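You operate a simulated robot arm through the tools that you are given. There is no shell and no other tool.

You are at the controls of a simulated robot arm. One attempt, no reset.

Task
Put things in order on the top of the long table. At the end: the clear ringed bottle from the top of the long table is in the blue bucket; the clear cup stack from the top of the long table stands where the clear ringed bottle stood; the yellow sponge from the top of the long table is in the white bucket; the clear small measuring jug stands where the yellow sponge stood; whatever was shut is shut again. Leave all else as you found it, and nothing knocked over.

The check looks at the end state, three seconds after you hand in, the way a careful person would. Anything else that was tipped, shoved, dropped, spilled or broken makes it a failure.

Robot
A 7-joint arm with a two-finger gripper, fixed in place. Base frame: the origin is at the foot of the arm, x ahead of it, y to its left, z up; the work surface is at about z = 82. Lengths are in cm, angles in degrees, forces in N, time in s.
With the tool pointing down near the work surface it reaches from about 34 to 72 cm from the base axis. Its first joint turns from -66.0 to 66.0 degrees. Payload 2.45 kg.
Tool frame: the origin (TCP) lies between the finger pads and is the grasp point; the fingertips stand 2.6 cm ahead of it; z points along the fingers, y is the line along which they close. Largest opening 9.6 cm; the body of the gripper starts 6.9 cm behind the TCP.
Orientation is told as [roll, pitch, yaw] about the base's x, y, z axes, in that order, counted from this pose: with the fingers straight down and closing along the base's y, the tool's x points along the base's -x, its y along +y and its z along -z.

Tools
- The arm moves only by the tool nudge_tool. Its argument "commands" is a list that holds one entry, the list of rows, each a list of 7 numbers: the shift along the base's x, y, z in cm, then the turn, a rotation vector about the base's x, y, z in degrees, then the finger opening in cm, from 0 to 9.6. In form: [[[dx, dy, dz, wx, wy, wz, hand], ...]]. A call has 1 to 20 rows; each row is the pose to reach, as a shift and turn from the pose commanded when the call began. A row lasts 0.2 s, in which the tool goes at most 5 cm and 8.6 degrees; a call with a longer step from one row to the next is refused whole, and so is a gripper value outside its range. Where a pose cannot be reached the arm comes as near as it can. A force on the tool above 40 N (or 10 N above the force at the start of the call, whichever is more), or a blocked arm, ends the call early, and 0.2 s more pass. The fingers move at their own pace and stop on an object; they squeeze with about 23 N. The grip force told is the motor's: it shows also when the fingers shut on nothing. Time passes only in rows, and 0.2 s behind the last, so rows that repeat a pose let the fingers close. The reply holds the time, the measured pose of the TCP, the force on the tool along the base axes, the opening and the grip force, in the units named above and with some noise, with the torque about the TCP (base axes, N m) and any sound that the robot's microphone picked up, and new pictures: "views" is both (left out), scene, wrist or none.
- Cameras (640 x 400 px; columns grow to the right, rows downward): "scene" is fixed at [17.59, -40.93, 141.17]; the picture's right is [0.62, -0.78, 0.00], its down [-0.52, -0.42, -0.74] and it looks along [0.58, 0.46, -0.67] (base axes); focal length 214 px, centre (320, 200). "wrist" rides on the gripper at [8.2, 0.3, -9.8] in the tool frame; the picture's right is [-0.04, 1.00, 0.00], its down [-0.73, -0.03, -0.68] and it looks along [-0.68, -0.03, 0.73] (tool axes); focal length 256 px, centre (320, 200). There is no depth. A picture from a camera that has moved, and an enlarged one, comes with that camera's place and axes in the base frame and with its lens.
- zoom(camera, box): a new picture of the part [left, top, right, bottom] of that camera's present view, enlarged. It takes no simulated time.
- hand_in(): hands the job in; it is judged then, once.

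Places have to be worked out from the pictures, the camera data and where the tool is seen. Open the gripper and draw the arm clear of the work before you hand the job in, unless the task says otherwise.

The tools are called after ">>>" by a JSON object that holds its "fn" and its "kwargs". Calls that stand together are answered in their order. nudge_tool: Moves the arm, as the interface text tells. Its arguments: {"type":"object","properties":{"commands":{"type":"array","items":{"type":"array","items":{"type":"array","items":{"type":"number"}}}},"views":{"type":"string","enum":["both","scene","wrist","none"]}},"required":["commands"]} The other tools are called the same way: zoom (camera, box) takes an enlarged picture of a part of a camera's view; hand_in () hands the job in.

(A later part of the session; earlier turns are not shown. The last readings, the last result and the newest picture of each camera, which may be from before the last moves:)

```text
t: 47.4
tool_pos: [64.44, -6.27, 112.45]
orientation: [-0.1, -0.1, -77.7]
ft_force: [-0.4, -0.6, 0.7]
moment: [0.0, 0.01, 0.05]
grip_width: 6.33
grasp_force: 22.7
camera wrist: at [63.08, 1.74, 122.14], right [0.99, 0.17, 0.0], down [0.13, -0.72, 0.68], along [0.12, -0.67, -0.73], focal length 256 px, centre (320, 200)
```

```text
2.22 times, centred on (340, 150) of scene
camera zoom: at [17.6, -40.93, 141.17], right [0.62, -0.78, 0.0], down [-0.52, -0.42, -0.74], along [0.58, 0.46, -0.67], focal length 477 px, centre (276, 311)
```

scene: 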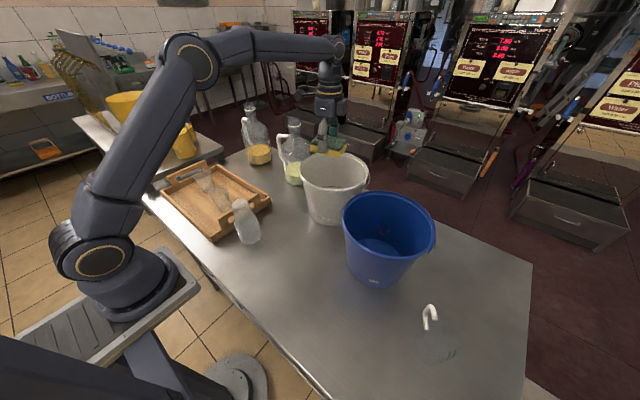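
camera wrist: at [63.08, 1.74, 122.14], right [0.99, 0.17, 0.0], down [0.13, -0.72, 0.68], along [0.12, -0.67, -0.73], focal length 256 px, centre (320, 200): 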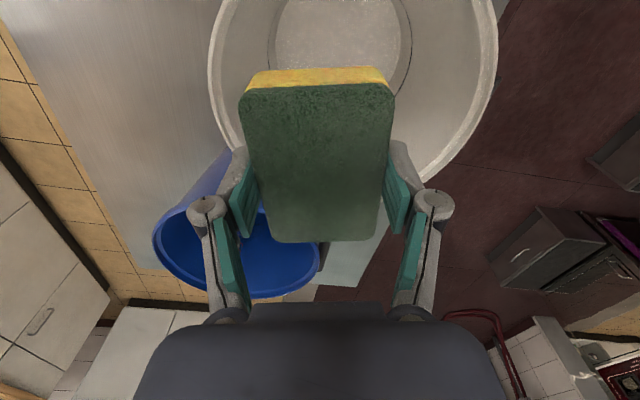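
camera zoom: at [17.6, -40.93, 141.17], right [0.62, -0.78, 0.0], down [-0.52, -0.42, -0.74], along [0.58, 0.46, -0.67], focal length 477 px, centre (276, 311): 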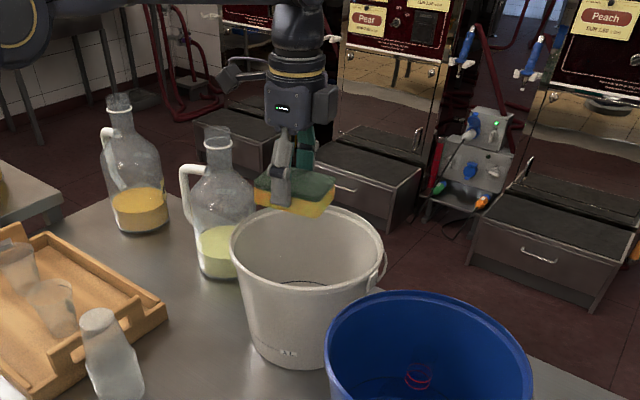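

The sponge is over the white bucket, whose centre is about (67.3, -6.5) with the rim at z≈100. I'll shift 1.5 cm inward, lower to z≈95 inside the bucket, and check.

>>> {"fn": "nudge_tool", "kwargs": {"commands": [[[1.5, -0.4, -1, 0, 0, 0, 3], [1.7, -0.5, -4, 0, 0, 0, 3], [1.9, -0.6, -7, 0, 0, 0, 3], [2, -0.6, -10, 0, 0, 0, 3], [2, -0.6, -13, 0, 0, 0, 3], [2, -0.6, -15.5, 0, 0, 0, 3], [2, -0.6, -17, 0, 0, 0, 3], [2, -0.6, -17, 0, 0, 0, 3]]], "views": "both"}}

>>> {"fn": "zoom", "kwargs": {"camera": "scene", "box": [250, 80, 430, 260]}}

```text
t: 49.2
tool_pos: [66.43, -6.87, 95.49]
orientation: [0.0, -0.1, -77.8]
ft_force: [-0.8, -0.2, 0.3]
moment: [-0.02, 0.03, -0.01]
grip_width: 6.33
grasp_force: 22.5
camera wrist: at [65.07, 1.23, 105.24], right [0.99, 0.17, 0.0], down [0.13, -0.72, 0.68], along [0.12, -0.67, -0.73], focal length 256 px, centre (320, 200)
```

scene: 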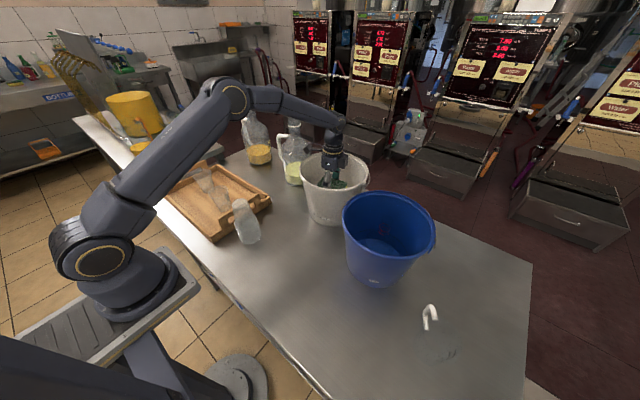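
wrist: 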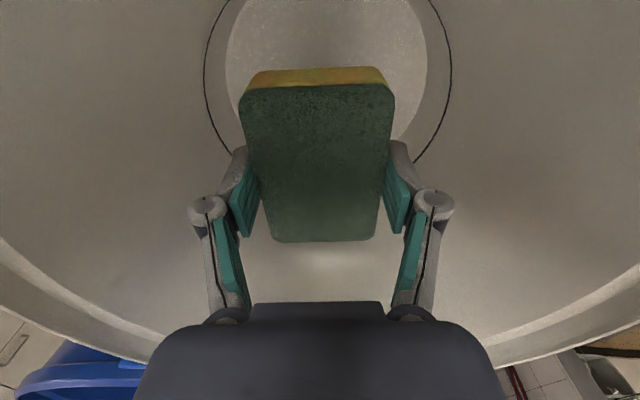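

```text
2.22 times, centred on (340, 170) of scene
camera zoom: at [17.59, -40.93, 141.17], right [0.62, -0.78, 0.0], down [-0.52, -0.42, -0.74], along [0.58, 0.46, -0.67], focal length 477 px, centre (276, 267)
```

zoom: 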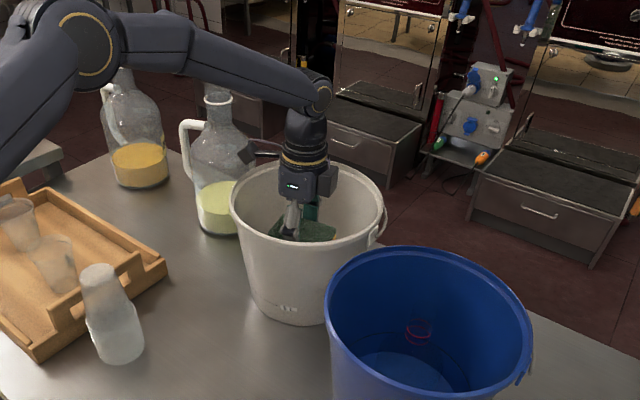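

The sponge is well inside the white bucket, so I'll open the fingers to release it.

>>> {"fn": "nudge_tool", "kwargs": {"commands": [[[0, 0, 0, 0, 0, 0, 5], [0, 0, 0, 0, 0, 0, 7], [0, 0, 0, 0, 0, 0, 9], [0, 0, 0, 0, 0, 0, 9], [0, 0, 0, 0, 0, 0, 9], [0, 0, 0, 0, 0, 0, 9]]], "views": "both"}}

```text
t: 50.6
tool_pos: [66.38, -6.82, 95.68]
orientation: [0.0, 0.1, -77.7]
ft_force: [-0.2, 0.1, -0.4]
moment: [0.0, -0.02, 0.02]
grip_width: 9.0
grasp_force: 0.1
camera wrist: at [65.08, 1.22, 105.27], right [0.99, 0.17, 0.0], down [0.13, -0.72, 0.68], along [0.12, -0.67, -0.73], focal length 256 px, centre (320, 200)
```

scene: 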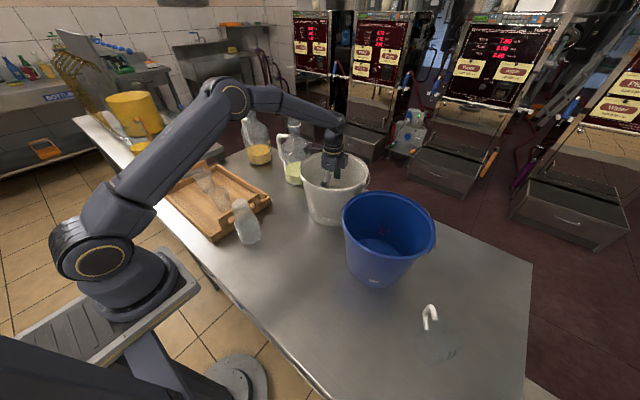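
wrist: 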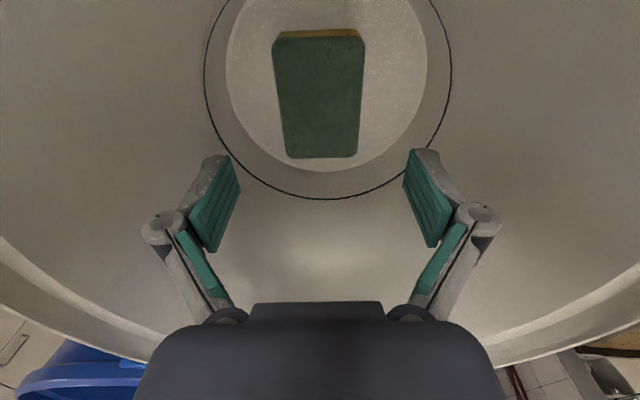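

The sponge now lies flat on the white bucket's floor. I'll rise straight out and route back around toward the jug side, turning yaw to about -105° on the way.

>>> {"fn": "nudge_tool", "kwargs": {"commands": [[[0, 0, 4, 0, 0, 0, 9], [0, 0, 8, 0, 0, 0, 9], [0, 0, 12, 0, 0, 0, 9], [0, 0, 16, 0, 0, 0, 9], [-4, -1.2, 16, 0, 0, 0, 9], [-8, -2.4, 16, 0, 0, 0, 9], [-12, -3.6, 16, 0, 0, 0, 9], [-16, -4.8, 16, 0, 0, 0, 9.6], [-20, -6, 16, 0, 0, 0, 9.6], [-24.4, -7.2, 16, 0, 0, 0, 9.6], [-25.8, -11.2, 16, 0, 0, -5.4, 9.6], [-27.2, -15.2, 16, 0, 0, -10.8, 9.6], [-28.6, -19.2, 16, 0, 0, -16.2, 9.6], [-30, -23.2, 16, 0, 0, -21.6, 9.6], [-31, -27.2, 16, 0, 0, -27, 9.6], [-31, -27.2, 16, 0, 0, -27, 9.6]]], "views": "both"}}

```text
t: 54.0
tool_pos: [35.43, -34.21, 111.44]
orientation: [0.0, 0.0, -104.9]
ft_force: [-0.5, 0.2, 0.0]
moment: [-0.01, -0.02, -0.01]
grip_width: 9.59
grasp_force: 0.0
camera wrist: at [37.89, -26.46, 121.14], right [0.96, -0.3, 0.0], down [-0.22, -0.7, 0.68], along [-0.2, -0.65, -0.73], focal length 256 px, centre (320, 200)
```

scene: 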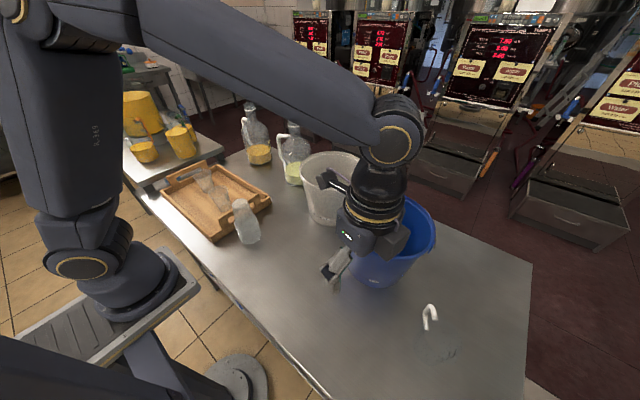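
wrist: 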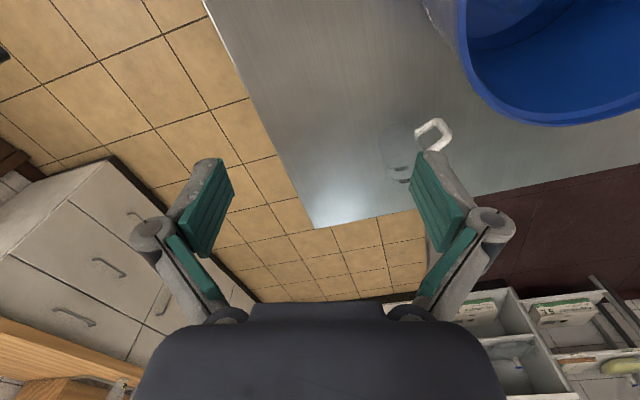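

The jug is visible near the right finger. I'll move closer so it falls in clear view.

>>> {"fn": "nudge_tool", "kwargs": {"commands": [[[2, -3, -1, 0, 0, 0, 9.6], [4, -6, -2, 0, 0, 0, 9.6], [6, -9, -3.2, 0, 0, 0, 9.6], [8, -11.5, -4.5, 0, 0, 0, 9.6], [8, -11.5, -4.5, 0, 0, 0, 9.6]]], "views": "both"}}

>>> {"fn": "zoom", "kwargs": {"camera": "wrist", "box": [240, 0, 440, 160]}}

>>> {"fn": "zoom", "kwargs": {"camera": "scene", "box": [390, 290, 490, 370]}}

```text
t: 55.2
tool_pos: [43.35, -45.58, 107.05]
orientation: [0.0, 0.0, -104.9]
ft_force: [0.1, 0.7, -0.5]
moment: [0.02, 0.02, -0.01]
grip_width: 9.6
grasp_force: 0.2
camera wrist: at [45.75, -37.84, 116.68], right [0.96, -0.29, 0.0], down [-0.22, -0.7, 0.68], along [-0.2, -0.65, -0.73], focal length 256 px, centre (320, 200)
```

scene: 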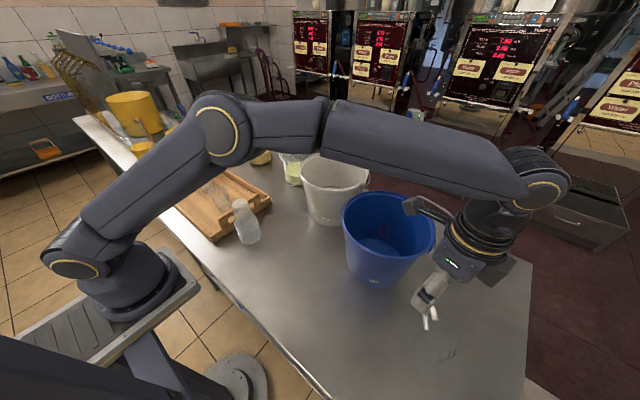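
wrist: 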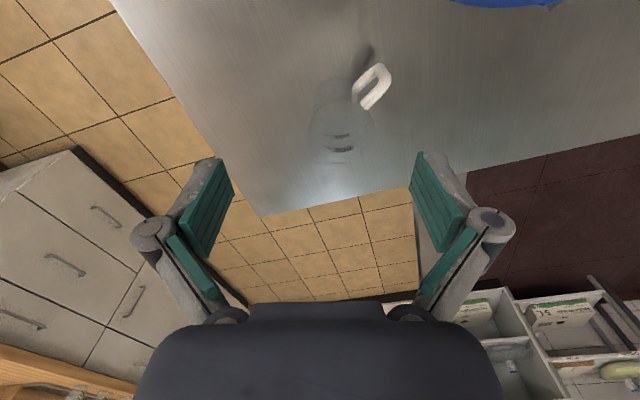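

```text
2.50 times, centred on (340, 80) of wrist
camera zoom: at [45.75, -37.84, 116.68], right [0.96, -0.29, 0.0], down [-0.22, -0.7, 0.68], along [-0.2, -0.65, -0.73], focal length 640 px, centre (270, 500)
```

zoom: 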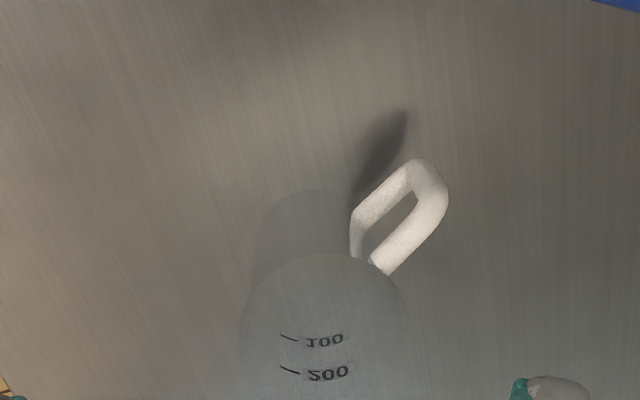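

```text
5.00 times, centred on (440, 330) of scene
camera zoom: at [17.59, -40.93, 141.17], right [0.62, -0.78, 0.0], down [-0.52, -0.42, -0.74], along [0.58, 0.46, -0.67], focal length 1072 px, centre (-280, -450)
```

zoom: 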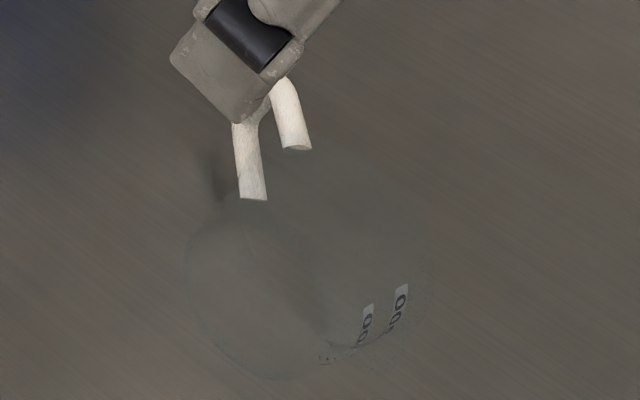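

The jug is faint, so I'll zoom in tighter to measure its outline.

>>> {"fn": "zoom", "kwargs": {"camera": "wrist", "box": [300, 60, 400, 180]}}

>>> {"fn": "zoom", "kwargs": {"camera": "wrist", "box": [290, 100, 390, 200]}}

>>> {"fn": "zoom", "kwargs": {"camera": "scene", "box": [405, 315, 475, 375]}}

```text
3.33 times, centred on (350, 120) of wrist
camera zoom: at [45.75, -37.84, 116.68], right [0.96, -0.29, 0.0], down [-0.22, -0.7, 0.68], along [-0.2, -0.65, -0.73], focal length 853 px, centre (220, 467)
```

zoom: 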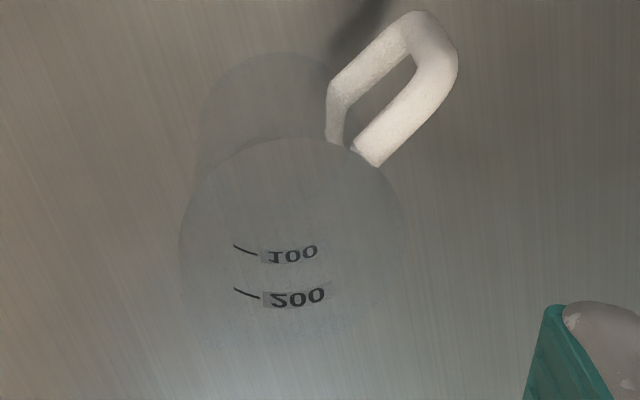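

```text
4.00 times, centred on (340, 150) of wrist
camera zoom: at [45.75, -37.84, 116.68], right [0.96, -0.29, 0.0], down [-0.22, -0.7, 0.68], along [-0.2, -0.65, -0.73], focal length 1024 px, centre (240, 400)
```

zoom: 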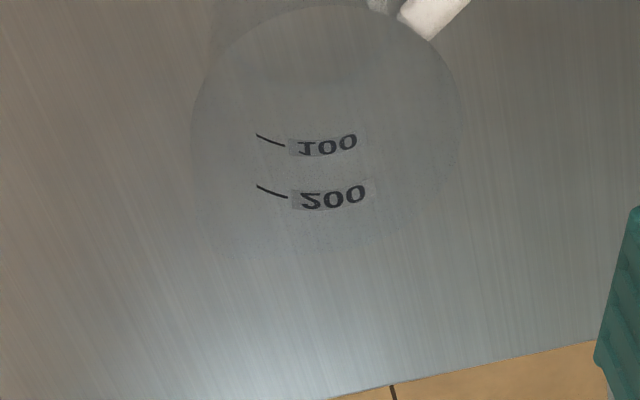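

```text
6.67 times, centred on (440, 345) of scene
camera zoom: at [17.59, -40.93, 141.17], right [0.62, -0.78, 0.0], down [-0.52, -0.42, -0.74], along [0.58, 0.46, -0.67], focal length 1430 px, centre (-480, -767)
```

zoom: 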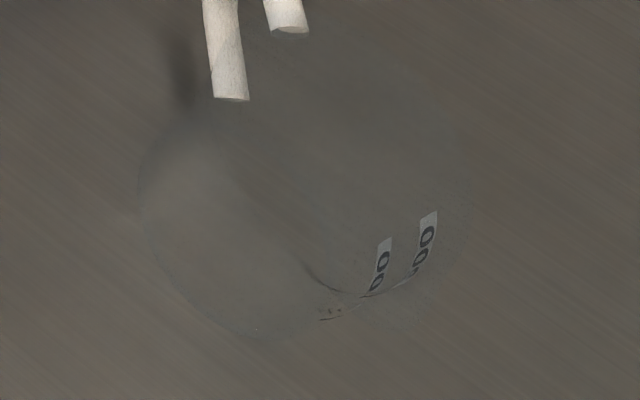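

The jug is tapered, with a base about 5.6 cm wide, a mouth about 7 cm at z≈92.6, an axis near (43.8, -51), and the handle pointing at about 25° azimuth. I'll turn a further -25° of yaw so the fingers stay clear of the handle, and move nearer for a better measurement.

>>> {"fn": "nudge_tool", "kwargs": {"commands": [[[0.3, -0.7, -0.7, 0, 0, -6.25, 9.6], [0.6, -1.4, -1.4, 0, 0, -12.5, 9.6], [0.9, -2.2, -2.2, 0, 0, -18.75, 9.6], [1.1, -2.9, -3, 0, 0, -25, 9.6], [1.1, -2.9, -3, 0, 0, -25, 9.6]]], "views": "both"}}

>>> {"fn": "zoom", "kwargs": {"camera": "wrist", "box": [240, 40, 400, 180]}}

>>> {"fn": "zoom", "kwargs": {"camera": "wrist", "box": [270, 60, 350, 130]}}

```text
t: 56.4
tool_pos: [44.27, -48.55, 103.84]
orientation: [0.0, 0.0, -129.9]
ft_force: [0.1, -0.6, 0.5]
moment: [0.0, 0.0, 0.03]
grip_width: 9.6
grasp_force: 0.1
camera wrist: at [49.74, -42.45, 113.61], right [0.74, -0.67, 0.0], down [-0.49, -0.54, 0.68], along [-0.46, -0.5, -0.73], focal length 256 px, centre (320, 200)
```

scene: 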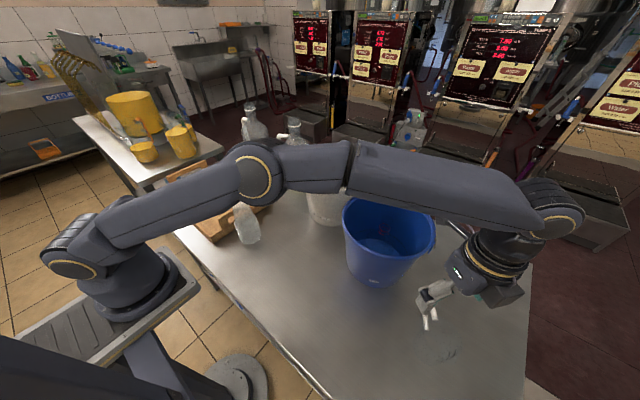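
wrist: 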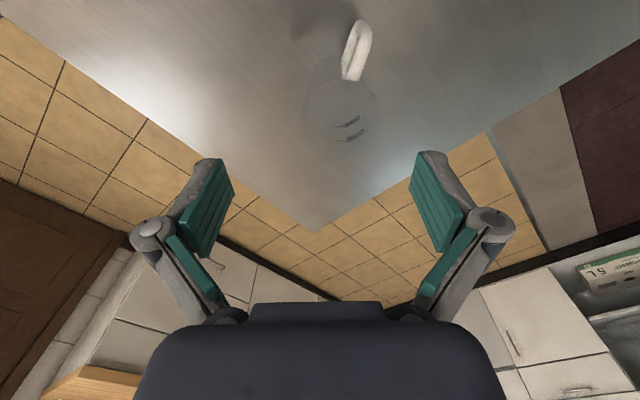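

```text
2.86 times, centred on (320, 110) of wrist
camera zoom: at [49.74, -42.45, 113.61], right [0.74, -0.67, 0.0], down [-0.49, -0.54, 0.68], along [-0.46, -0.5, -0.73], focal length 731 px, centre (320, 457)
```

zoom: 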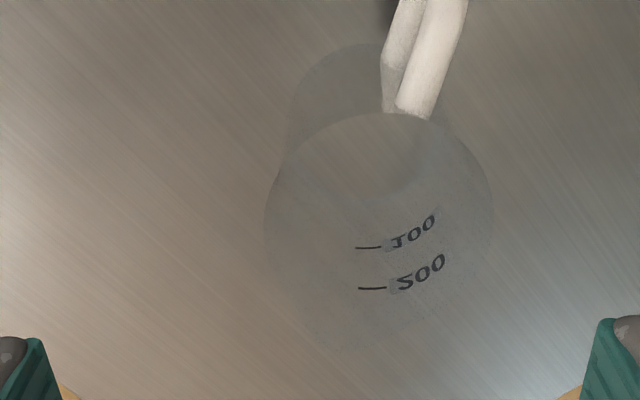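

```text
5.71 times, centred on (310, 95) of wrist
camera zoom: at [49.74, -42.45, 113.61], right [0.74, -0.67, 0.0], down [-0.49, -0.54, 0.68], along [-0.46, -0.5, -0.73], focal length 1463 px, centre (377, 800)
```

zoom: 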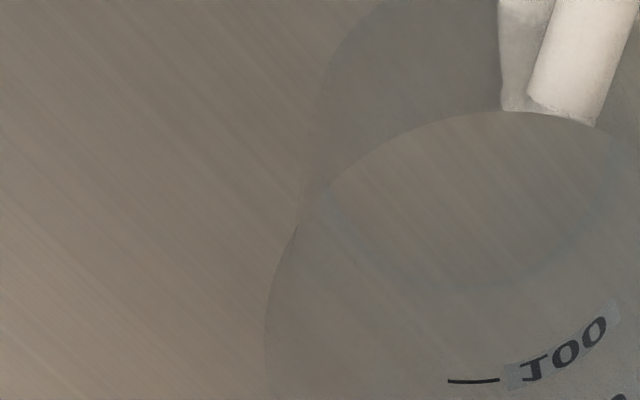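

Refined, the jug axis is at about (44.0, -51.4), mouth rim z≈91 (about 7.4 cm wide), with the handle azimuth about 30°. I'll centre over it at z≈100 and check the alignment between the fingers.

>>> {"fn": "nudge_tool", "kwargs": {"commands": [[[-0.1, -1.4, -1, 0, 0, 0, 9.6], [-0.24, -2.86, -2.5, 0, 0, 0, 9.6], [-0.24, -2.86, -3.8, 0, 0, 0, 9.6], [-0.24, -2.86, -3.8, 0, 0, 0, 9.6]]], "views": "both"}}

>>> {"fn": "zoom", "kwargs": {"camera": "wrist", "box": [200, 60, 440, 220]}}

>>> {"fn": "zoom", "kwargs": {"camera": "wrist", "box": [260, 80, 380, 200]}}

>>> {"fn": "zoom", "kwargs": {"camera": "scene", "box": [390, 270, 490, 370]}}

```text
t: 57.4
tool_pos: [44.08, -51.36, 100.08]
orientation: [0.1, 0.0, -129.7]
ft_force: [-0.8, -0.2, -0.4]
moment: [0.02, -0.04, 0.0]
grip_width: 9.59
grasp_force: 0.0
camera wrist: at [49.72, -45.23, 109.82], right [0.74, -0.67, 0.0], down [-0.49, -0.54, 0.68], along [-0.46, -0.5, -0.73], focal length 256 px, centre (320, 200)
```

scene: 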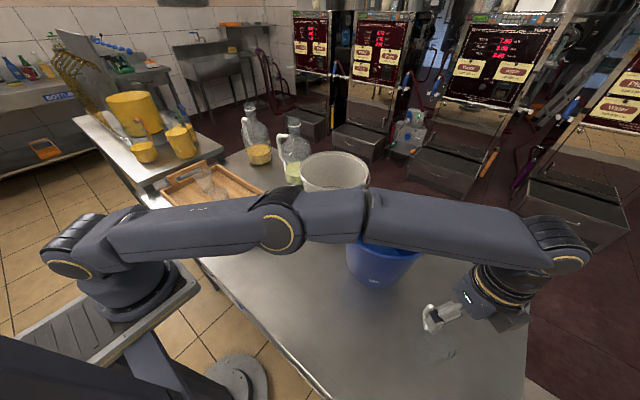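
wrist: 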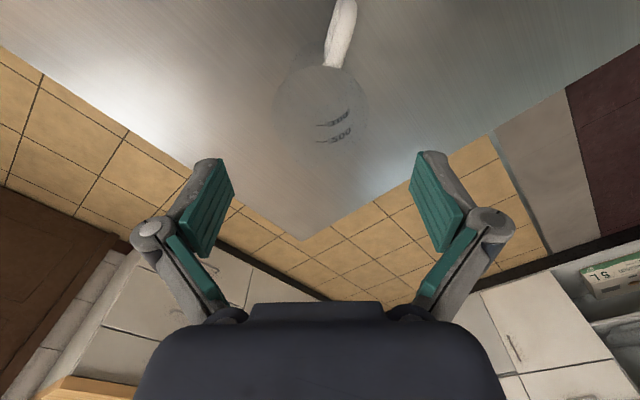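

```text
2.50 times, centred on (320, 140) of wrist
camera zoom: at [49.72, -45.23, 109.82], right [0.74, -0.67, 0.0], down [-0.49, -0.54, 0.68], along [-0.46, -0.5, -0.73], focal length 640 px, centre (320, 350)
```

zoom: 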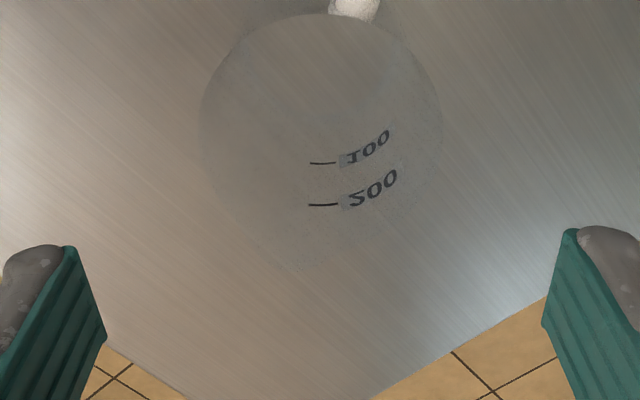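

```text
3.33 times, centred on (320, 140) of wrist
camera zoom: at [49.72, -45.23, 109.82], right [0.74, -0.67, 0.0], down [-0.49, -0.54, 0.68], along [-0.46, -0.5, -0.73], focal length 853 px, centre (320, 400)
```

zoom: 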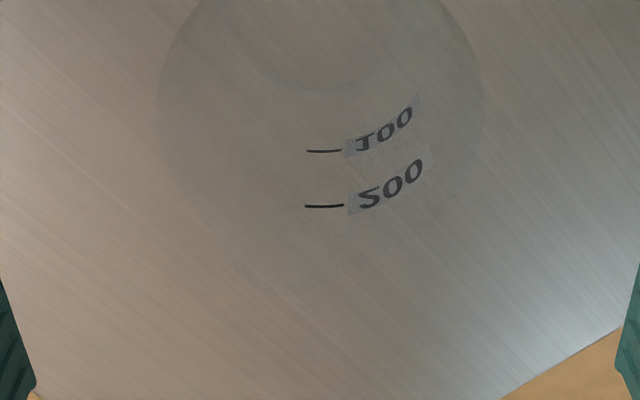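

```text
4.00 times, centred on (440, 320) of scene
camera zoom: at [17.59, -40.93, 141.17], right [0.62, -0.78, 0.0], down [-0.52, -0.42, -0.74], along [0.58, 0.46, -0.67], focal length 858 px, centre (-160, -280)
```

zoom: 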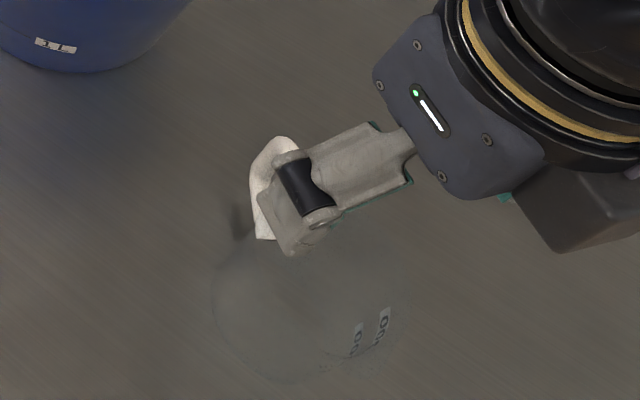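

The jug is centred between the fingers to about 0.1 cm. I'll lower in stages, first to z≈93.

>>> {"fn": "nudge_tool", "kwargs": {"commands": [[[-0.1, 0.08, -2.5, 0, 0, 0, 9.6], [-0.1, 0.08, -5, 0, 0, 0, 9.6], [-0.1, 0.08, -7, 0, 0, 0, 9.6], [-0.1, 0.08, -7, 0, 0, 0, 9.6]]], "views": "both"}}

>>> {"fn": "zoom", "kwargs": {"camera": "wrist", "box": [180, 40, 460, 240]}}

>>> {"fn": "zoom", "kwargs": {"camera": "scene", "box": [390, 270, 490, 370]}}

```text
t: 58.4
tool_pos: [44.15, -51.31, 92.76]
orientation: [-0.1, 0.1, -129.8]
ft_force: [0.1, 0.4, 0.1]
moment: [0.02, -0.01, 0.02]
grip_width: 9.58
grasp_force: 0.0
camera wrist: at [49.73, -45.2, 102.56], right [0.74, -0.67, 0.0], down [-0.49, -0.54, 0.68], along [-0.46, -0.5, -0.73], focal length 256 px, centre (320, 200)
```

scene: 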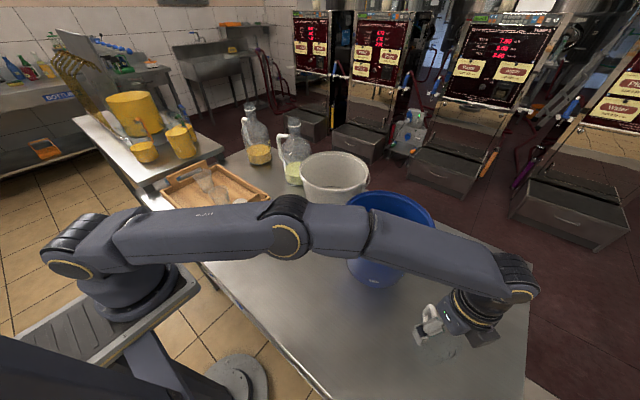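
wrist: 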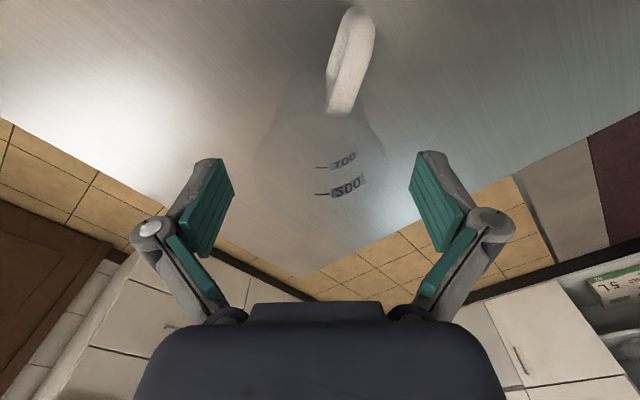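

```text
2.00 times, centred on (320, 140) of wrist
camera zoom: at [49.73, -45.2, 102.56], right [0.74, -0.67, 0.0], down [-0.49, -0.54, 0.68], along [-0.46, -0.5, -0.73], focal length 512 px, centre (320, 320)
```

zoom: 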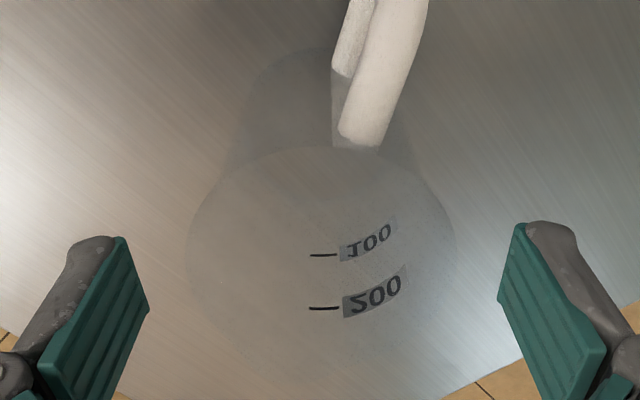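

```text
4.00 times, centred on (440, 320) of scene
camera zoom: at [17.59, -40.93, 141.17], right [0.62, -0.78, 0.0], down [-0.52, -0.42, -0.74], along [0.58, 0.46, -0.67], focal length 858 px, centre (-160, -280)
```

zoom: 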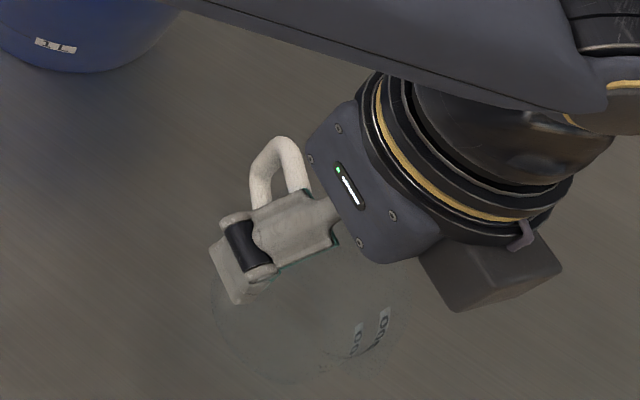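

Alignment still looks good and the mouth is near z≈91.3. I'll lower to z≈88.

>>> {"fn": "nudge_tool", "kwargs": {"commands": [[[0, 0, -1.5, 0, 0, 0, 9.6], [0, 0, -3, 0, 0, 0, 9.6], [0, 0, -4.5, 0, 0, 0, 9.6], [0, 0, -4.5, 0, 0, 0, 9.6]]], "views": "both"}}

>>> {"fn": "zoom", "kwargs": {"camera": "wrist", "box": [180, 60, 460, 280]}}

>>> {"fn": "zoom", "kwargs": {"camera": "scene", "box": [390, 280, 490, 380]}}

```text
t: 59.4
tool_pos: [44.18, -51.29, 88.57]
orientation: [0.1, 0.1, -129.9]
ft_force: [1.3, 0.2, 0.4]
moment: [0.0, 0.01, -0.01]
grip_width: 9.59
grasp_force: 0.0
camera wrist: at [49.7, -45.22, 98.3], right [0.74, -0.67, 0.0], down [-0.49, -0.54, 0.68], along [-0.46, -0.5, -0.73], focal length 256 px, centre (320, 200)
```

scene: 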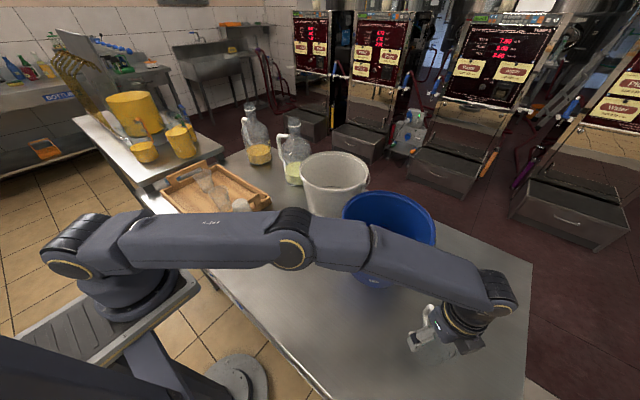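
wrist: 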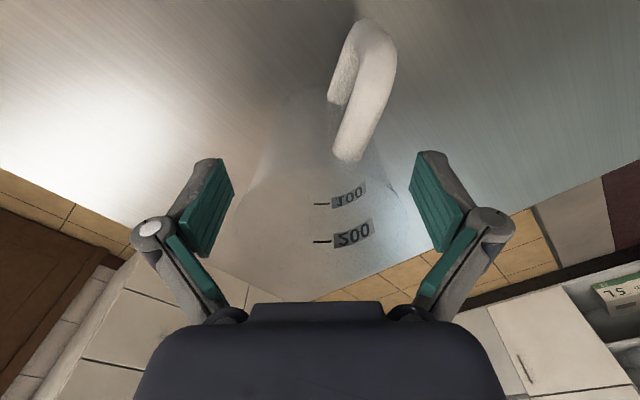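

```text
1.82 times, centred on (320, 170) of wrist
camera zoom: at [49.7, -45.22, 98.3], right [0.74, -0.67, 0.0], down [-0.49, -0.54, 0.68], along [-0.46, -0.5, -0.73], focal length 465 px, centre (320, 254)
```

zoom: 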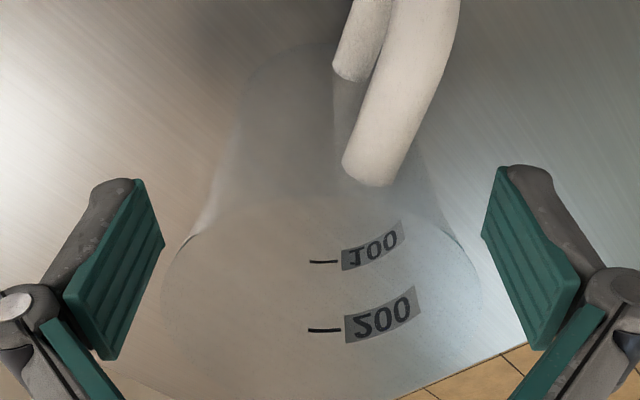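

```text
4.00 times, centred on (440, 330) of scene
camera zoom: at [17.59, -40.93, 141.17], right [0.62, -0.78, 0.0], down [-0.52, -0.42, -0.74], along [0.58, 0.46, -0.67], focal length 858 px, centre (-160, -320)
```

zoom: 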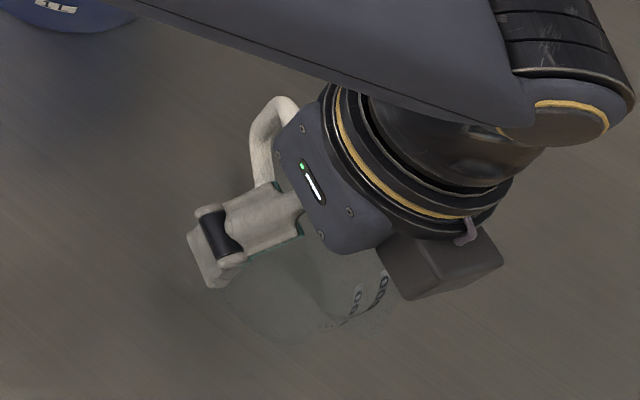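

The jug is centred between the pads with no contact forces, so I'll close the fingers.

>>> {"fn": "nudge_tool", "kwargs": {"commands": [[[0, 0, -0.3, 0, 0, 0, 8.5], [0, 0, -0.3, 0, 0, 0, 7.8], [0, 0, -0.3, 0, 0, 0, 7.2], [0, 0, -0.3, 0, 0, 0, 6.6], [0, 0, -0.3, 0, 0, 0, 6], [0, 0, -0.3, 0, 0, 0, 5], [0, 0, -0.3, 0, 0, 0, 4], [0, 0, -0.3, 0, 0, 0, 4]]], "views": "both"}}

>>> {"fn": "zoom", "kwargs": {"camera": "wrist", "box": [180, 60, 460, 280]}}

```text
t: 61.2
tool_pos: [44.2, -51.26, 88.36]
orientation: [0.0, 0.0, -129.8]
ft_force: [0.1, 0.2, 4.4]
moment: [0.07, 0.07, -0.03]
grip_width: 6.7
grasp_force: 23.2
camera wrist: at [49.69, -45.16, 98.02], right [0.74, -0.67, 0.0], down [-0.49, -0.54, 0.68], along [-0.46, -0.5, -0.73], focal length 256 px, centre (320, 200)
```

scene: 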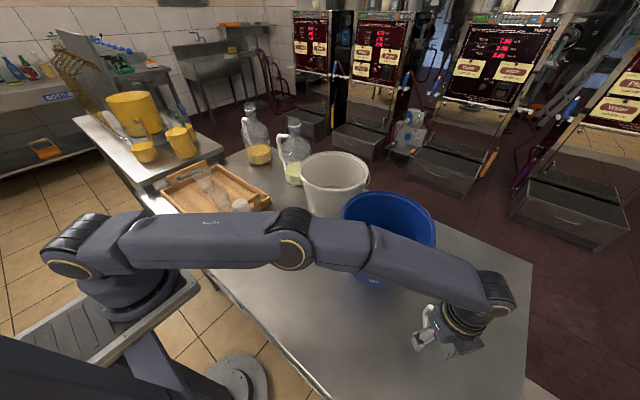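
wrist: 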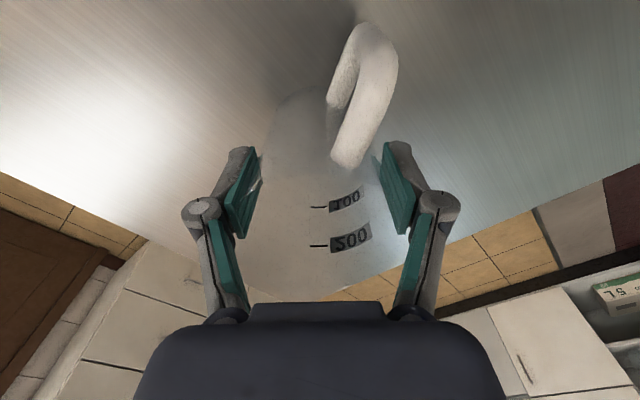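

```text
1.82 times, centred on (320, 170) of wrist
camera zoom: at [49.69, -45.16, 98.02], right [0.74, -0.67, 0.0], down [-0.49, -0.54, 0.68], along [-0.46, -0.5, -0.73], focal length 465 px, centre (320, 254)
```

zoom: 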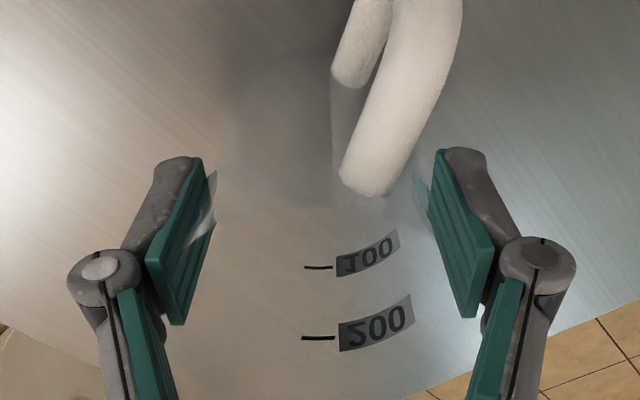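

The jug is gripped at 6.7 cm. I'll lift slowly by 2 cm and check.

>>> {"fn": "nudge_tool", "kwargs": {"commands": [[[0, 0, 0.5, 0, 0, 0, 4], [0, 0, 1, 0, 0, 0, 4], [0, 0, 1.6, 0, 0, 0, 4], [0, 0, 2.2, 0, 0, 0, 4], [0, 0, 2.2, 0, 0, 0, 4]]], "views": "both"}}

>>> {"fn": "zoom", "kwargs": {"camera": "wrist", "box": [180, 60, 460, 280]}}

>>> {"fn": "zoom", "kwargs": {"camera": "scene", "box": [390, 280, 490, 380]}}

```text
t: 62.4
tool_pos: [44.16, -51.33, 90.5]
orientation: [0.0, 0.0, -129.8]
ft_force: [0.3, 0.0, -0.4]
moment: [-0.02, 0.04, -0.03]
grip_width: 6.75
grasp_force: 22.7
camera wrist: at [49.66, -45.21, 100.16], right [0.74, -0.67, 0.0], down [-0.49, -0.54, 0.68], along [-0.46, -0.5, -0.73], focal length 256 px, centre (320, 200)
```

scene: 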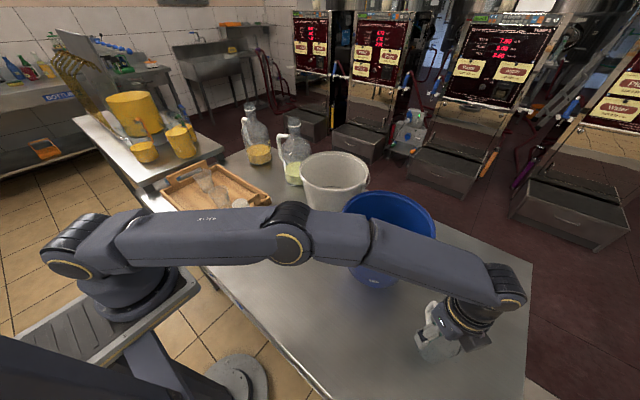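
wrist: 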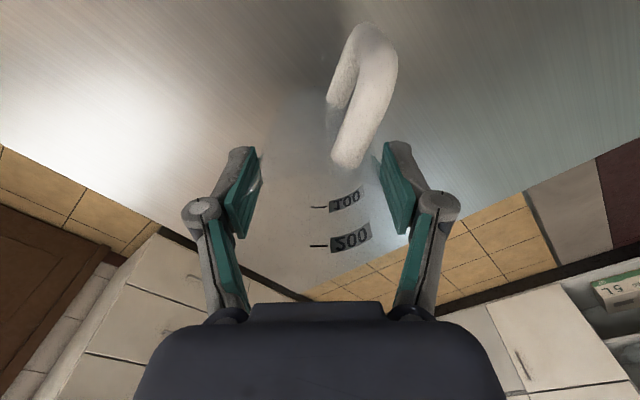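

```text
1.82 times, centred on (320, 170) of wrist
camera zoom: at [49.66, -45.21, 100.16], right [0.74, -0.67, 0.0], down [-0.49, -0.54, 0.68], along [-0.46, -0.5, -0.73], focal length 465 px, centre (320, 254)
```

zoom: 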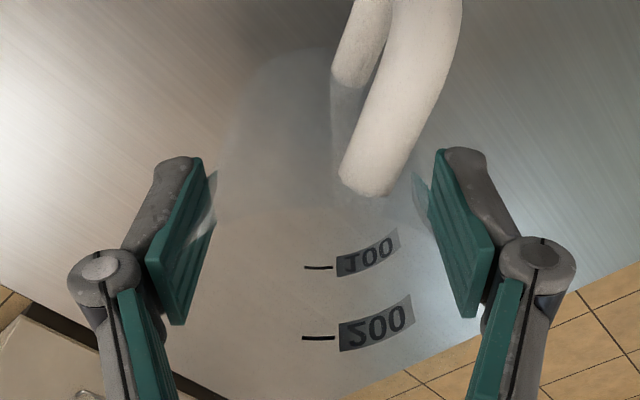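

```text
4.00 times, centred on (440, 330) of scene
camera zoom: at [17.59, -40.93, 141.17], right [0.62, -0.78, 0.0], down [-0.52, -0.42, -0.74], along [0.58, 0.46, -0.67], focal length 858 px, centre (-160, -320)
```

zoom: 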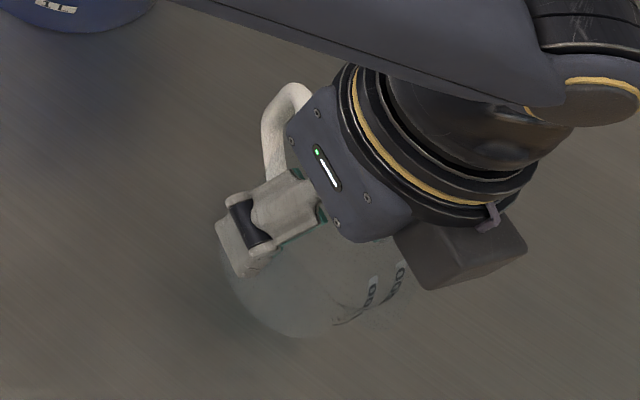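

The jug is held securely and level. I'll raise it and carry it over to the sponge's former spot (33.2, -35.0).

>>> {"fn": "nudge_tool", "kwargs": {"commands": [[[0, 0, 2.5, 0, 0, 0, 4], [0, 0, 5, 0, 0, 0, 4], [-1.8, 2.7, 6.5, 0, 0, 0, 4], [-3.6, 5.4, 6.5, 0, 0, 0, 4], [-5.4, 8.1, 6.5, 0, 0, 0, 4], [-7.2, 10.8, 6.5, 0, 0, 0, 4], [-9, 13.5, 6.5, 0, 0, 0, 4], [-10.9, 16.4, 6.5, 0, 0, 0, 4], [-10.9, 16.4, 6.5, 0, 0, 0, 4], [-10.9, 16.4, 6.5, 0, 0, 0, 4]]], "views": "both"}}

>>> {"fn": "zoom", "kwargs": {"camera": "scene", "box": [280, 240, 420, 390]}}

```text
t: 64.6
tool_pos: [32.98, -35.06, 97.13]
orientation: [0.0, 0.0, -129.7]
ft_force: [0.4, 0.1, -0.6]
moment: [0.0, -0.01, 0.0]
grip_width: 6.7
grasp_force: 22.3
camera wrist: at [38.56, -29.03, 106.83], right [0.74, -0.67, 0.0], down [-0.49, -0.54, 0.68], along [-0.46, -0.5, -0.73], focal length 256 px, centre (320, 200)
```

scene: 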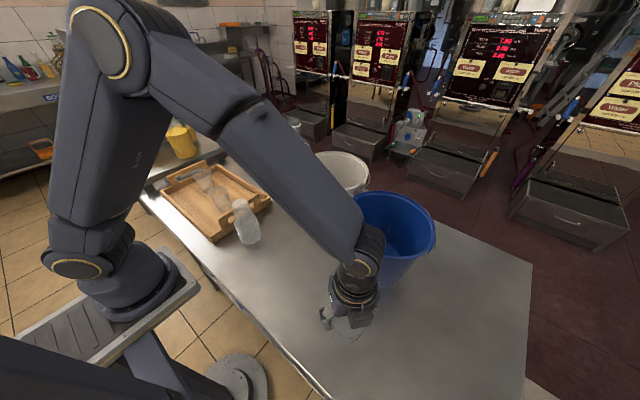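
wrist: 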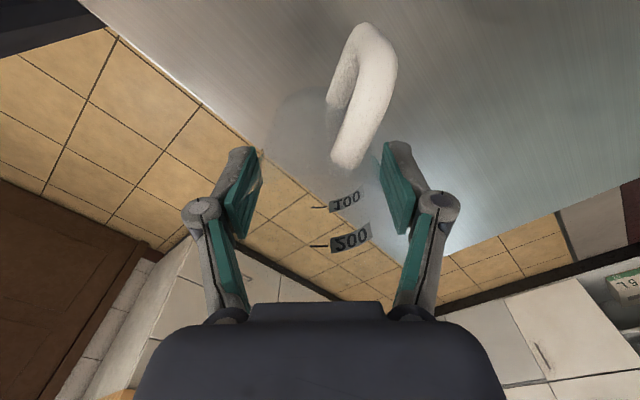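

```text
2.67 times, centred on (350, 315) of scene
camera zoom: at [17.59, -40.93, 141.17], right [0.62, -0.78, 0.0], down [-0.52, -0.42, -0.74], along [0.58, 0.46, -0.67], focal length 572 px, centre (240, -107)
```

zoom: 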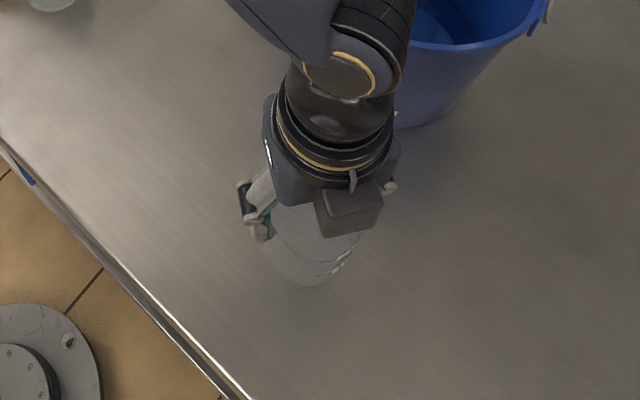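

The jug is over the sponge's spot, so I'll make a small correction of (+0.25, +0.2) and lower to just above the table.

>>> {"fn": "nudge_tool", "kwargs": {"commands": [[[0.25, 0.2, -2.5, 0, 0, 0, 4], [0.25, 0.2, -5, 0, 0, 0, 4], [0.25, 0.2, -7, 0, 0, 0, 4], [0.25, 0.2, -8.1, 0, 0, 0, 4], [0.25, 0.2, -8.1, 0, 0, 0, 4]]], "views": "both"}}

>>> {"fn": "zoom", "kwargs": {"camera": "scene", "box": [290, 260, 410, 390]}}

```text
t: 65.8
tool_pos: [33.21, -34.76, 88.85]
orientation: [0.0, 0.1, -129.8]
ft_force: [-0.3, 0.3, 0.1]
moment: [-0.07, 0.02, 0.03]
grip_width: 6.73
grasp_force: 22.7
camera wrist: at [38.77, -28.72, 98.58], right [0.74, -0.67, 0.0], down [-0.49, -0.54, 0.68], along [-0.46, -0.5, -0.73], focal length 256 px, centre (320, 200)
```

scene: 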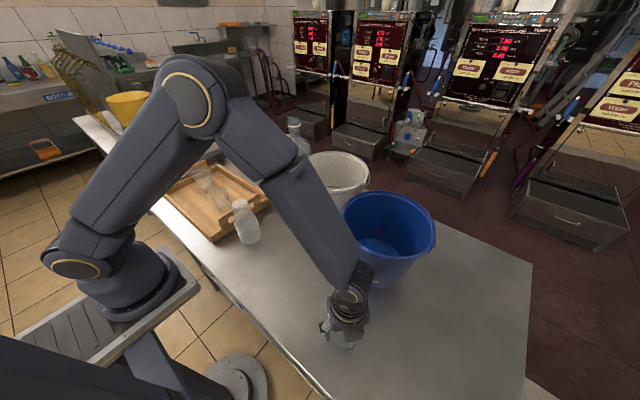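
wrist: 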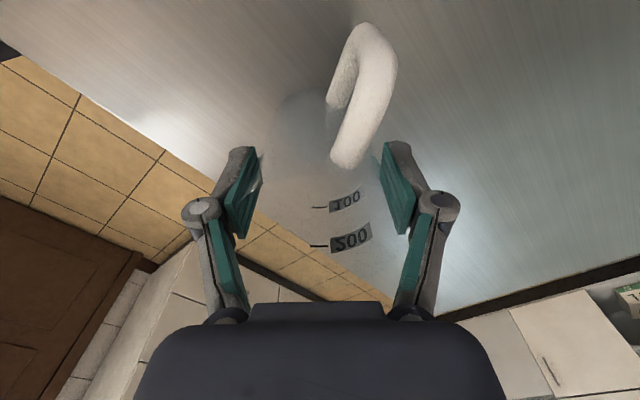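

```text
3.08 times, centred on (350, 325) of scene
camera zoom: at [17.59, -40.93, 141.17], right [0.62, -0.78, 0.0], down [-0.52, -0.42, -0.74], along [0.58, 0.46, -0.67], focal length 660 px, centre (228, -185)
```

zoom: 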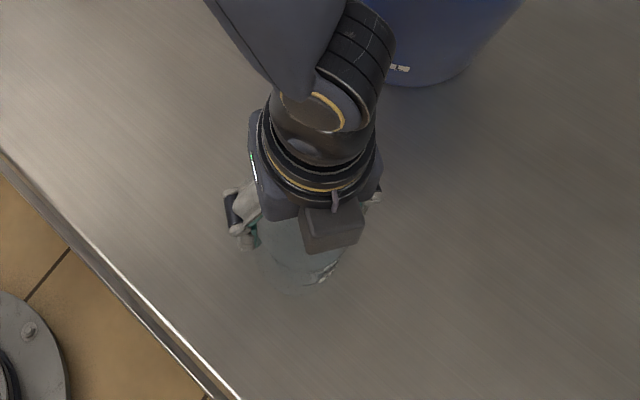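

I'll ease down to contact.

>>> {"fn": "nudge_tool", "kwargs": {"commands": [[[0, -0.05, -0.2, 0, 0, 0, 4], [0, -0.05, -0.4, 0, 0, 0, 4], [0, -0.05, -0.4, 0, 0, 0, 4]]], "views": "none"}}

```text
t: 66.6
tool_pos: [33.22, -34.86, 88.4]
orientation: [0.0, 0.0, -129.8]
ft_force: [0.5, 0.1, 0.2]
moment: [-0.04, 0.0, 0.01]
grip_width: 6.7
grasp_force: 23.3
```

No contact yet, so I'll go another 0.3 cm.

>>> {"fn": "nudge_tool", "kwargs": {"commands": [[[0, 0, -0.15, 0, 0, 0, 4], [0, 0, -0.3, 0, 0, 0, 4], [0, 0, -0.3, 0, 0, 0, 4]]], "views": "none"}}

```text
t: 67.4
tool_pos: [33.51, -34.79, 88.31]
orientation: [0.1, 0.0, -129.9]
ft_force: [-0.8, 1.8, 11.9]
moment: [0.14, 0.21, -0.08]
grip_width: 6.73
grasp_force: 22.7
```

There is contact at about 12 N. I'll back off slightly and open the fingers gradually.

>>> {"fn": "nudge_tool", "kwargs": {"commands": [[[0, 0, 0.12, 0, 0, 0, 4], [0, 0, 0.15, 0, 0, 0, 6.6], [0, 0, 0.15, 0, 0, 0, 7], [0, 0, 0.15, 0, 0, 0, 7.6], [0, 0, 0.15, 0, 0, 0, 8.3], [0, 0, 0.15, 0, 0, 0, 9], [0, 0, 0.15, 0, 0, 0, 9.6], [0, 0, 0.15, 0, 0, 0, 9.6]]], "views": "both"}}

>>> {"fn": "zoom", "kwargs": {"camera": "wrist", "box": [180, 60, 460, 280]}}

```text
t: 69.2
tool_pos: [33.44, -34.74, 88.25]
orientation: [0.0, 0.0, -129.9]
ft_force: [-0.3, -0.2, 0.2]
moment: [0.01, 0.01, -0.02]
grip_width: 9.6
grasp_force: 0.1
camera wrist: at [38.99, -28.68, 98.0], right [0.74, -0.67, 0.0], down [-0.49, -0.54, 0.68], along [-0.46, -0.5, -0.73], focal length 256 px, centre (320, 200)
```

scene: 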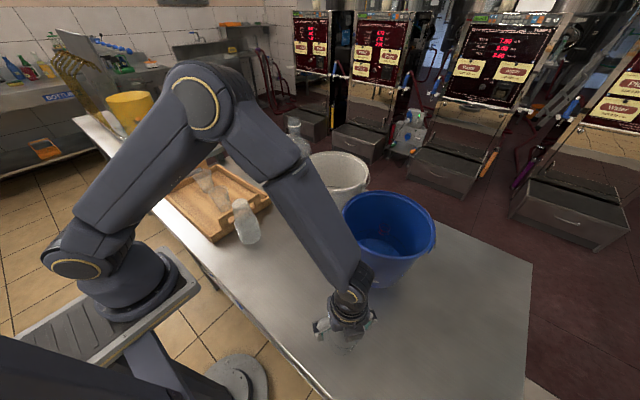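
wrist: 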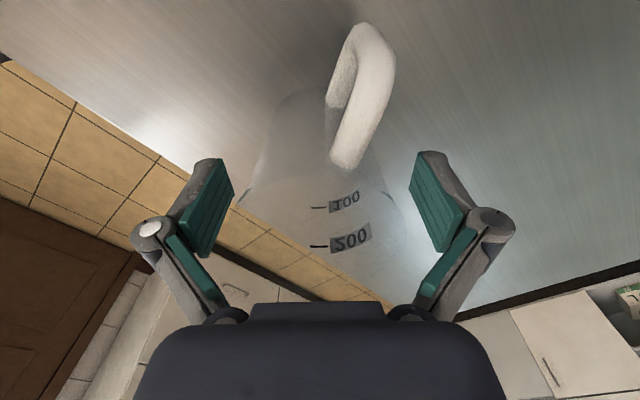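

```text
1.82 times, centred on (320, 170) of wrist
camera zoom: at [38.99, -28.68, 98.0], right [0.74, -0.67, 0.0], down [-0.49, -0.54, 0.68], along [-0.46, -0.5, -0.73], focal length 465 px, centre (320, 254)
```

zoom: 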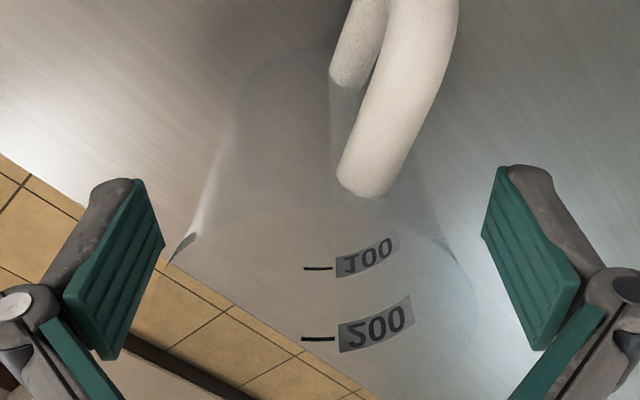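

The jug stands freely. I'll rise straight up clear of it and look.

>>> {"fn": "nudge_tool", "kwargs": {"commands": [[[0, 0, 2, 0, 0, 0, 9.6], [0, 0, 5, 0, 0, 0, 9.6], [0, 0, 9, 0, 0, 0, 9.6], [0, 0, 13, 0, 0, 0, 9.6], [0, 0, 17, 0, 0, 0, 9.6], [0, 0, 21, 0, 0, 0, 9.6], [0, 0, 21, 0, 0, 0, 9.6]]], "views": "both"}}

>>> {"fn": "zoom", "kwargs": {"camera": "wrist", "box": [240, 20, 400, 160]}}

```text
t: 70.8
tool_pos: [33.53, -34.75, 109.57]
orientation: [0.0, -0.1, -129.8]
ft_force: [-0.4, -0.8, 0.9]
moment: [-0.01, 0.01, 0.01]
grip_width: 9.61
grasp_force: 0.1
camera wrist: at [39.05, -28.63, 119.17], right [0.74, -0.67, 0.0], down [-0.49, -0.54, 0.68], along [-0.46, -0.5, -0.73], focal length 256 px, centre (320, 200)
```

scene: 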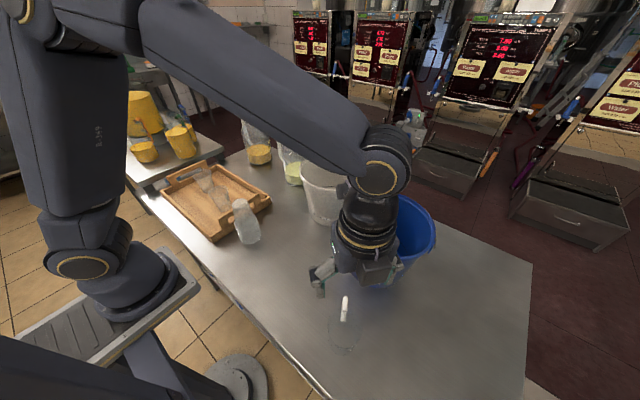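
wrist: 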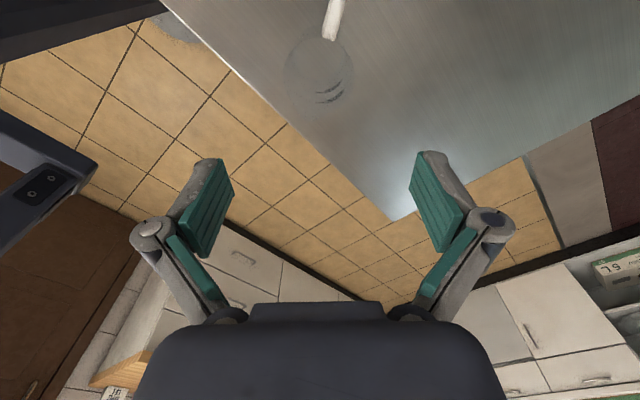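

```text
2.86 times, centred on (320, 90) of wrist
camera zoom: at [39.05, -28.63, 119.17], right [0.74, -0.67, 0.0], down [-0.49, -0.54, 0.68], along [-0.46, -0.5, -0.73], focal length 731 px, centre (320, 514)
```

zoom: 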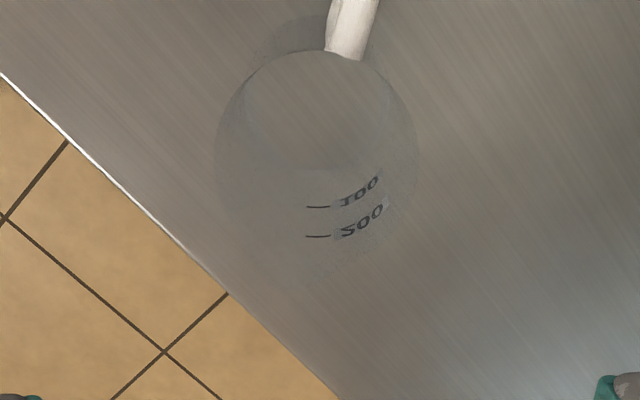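

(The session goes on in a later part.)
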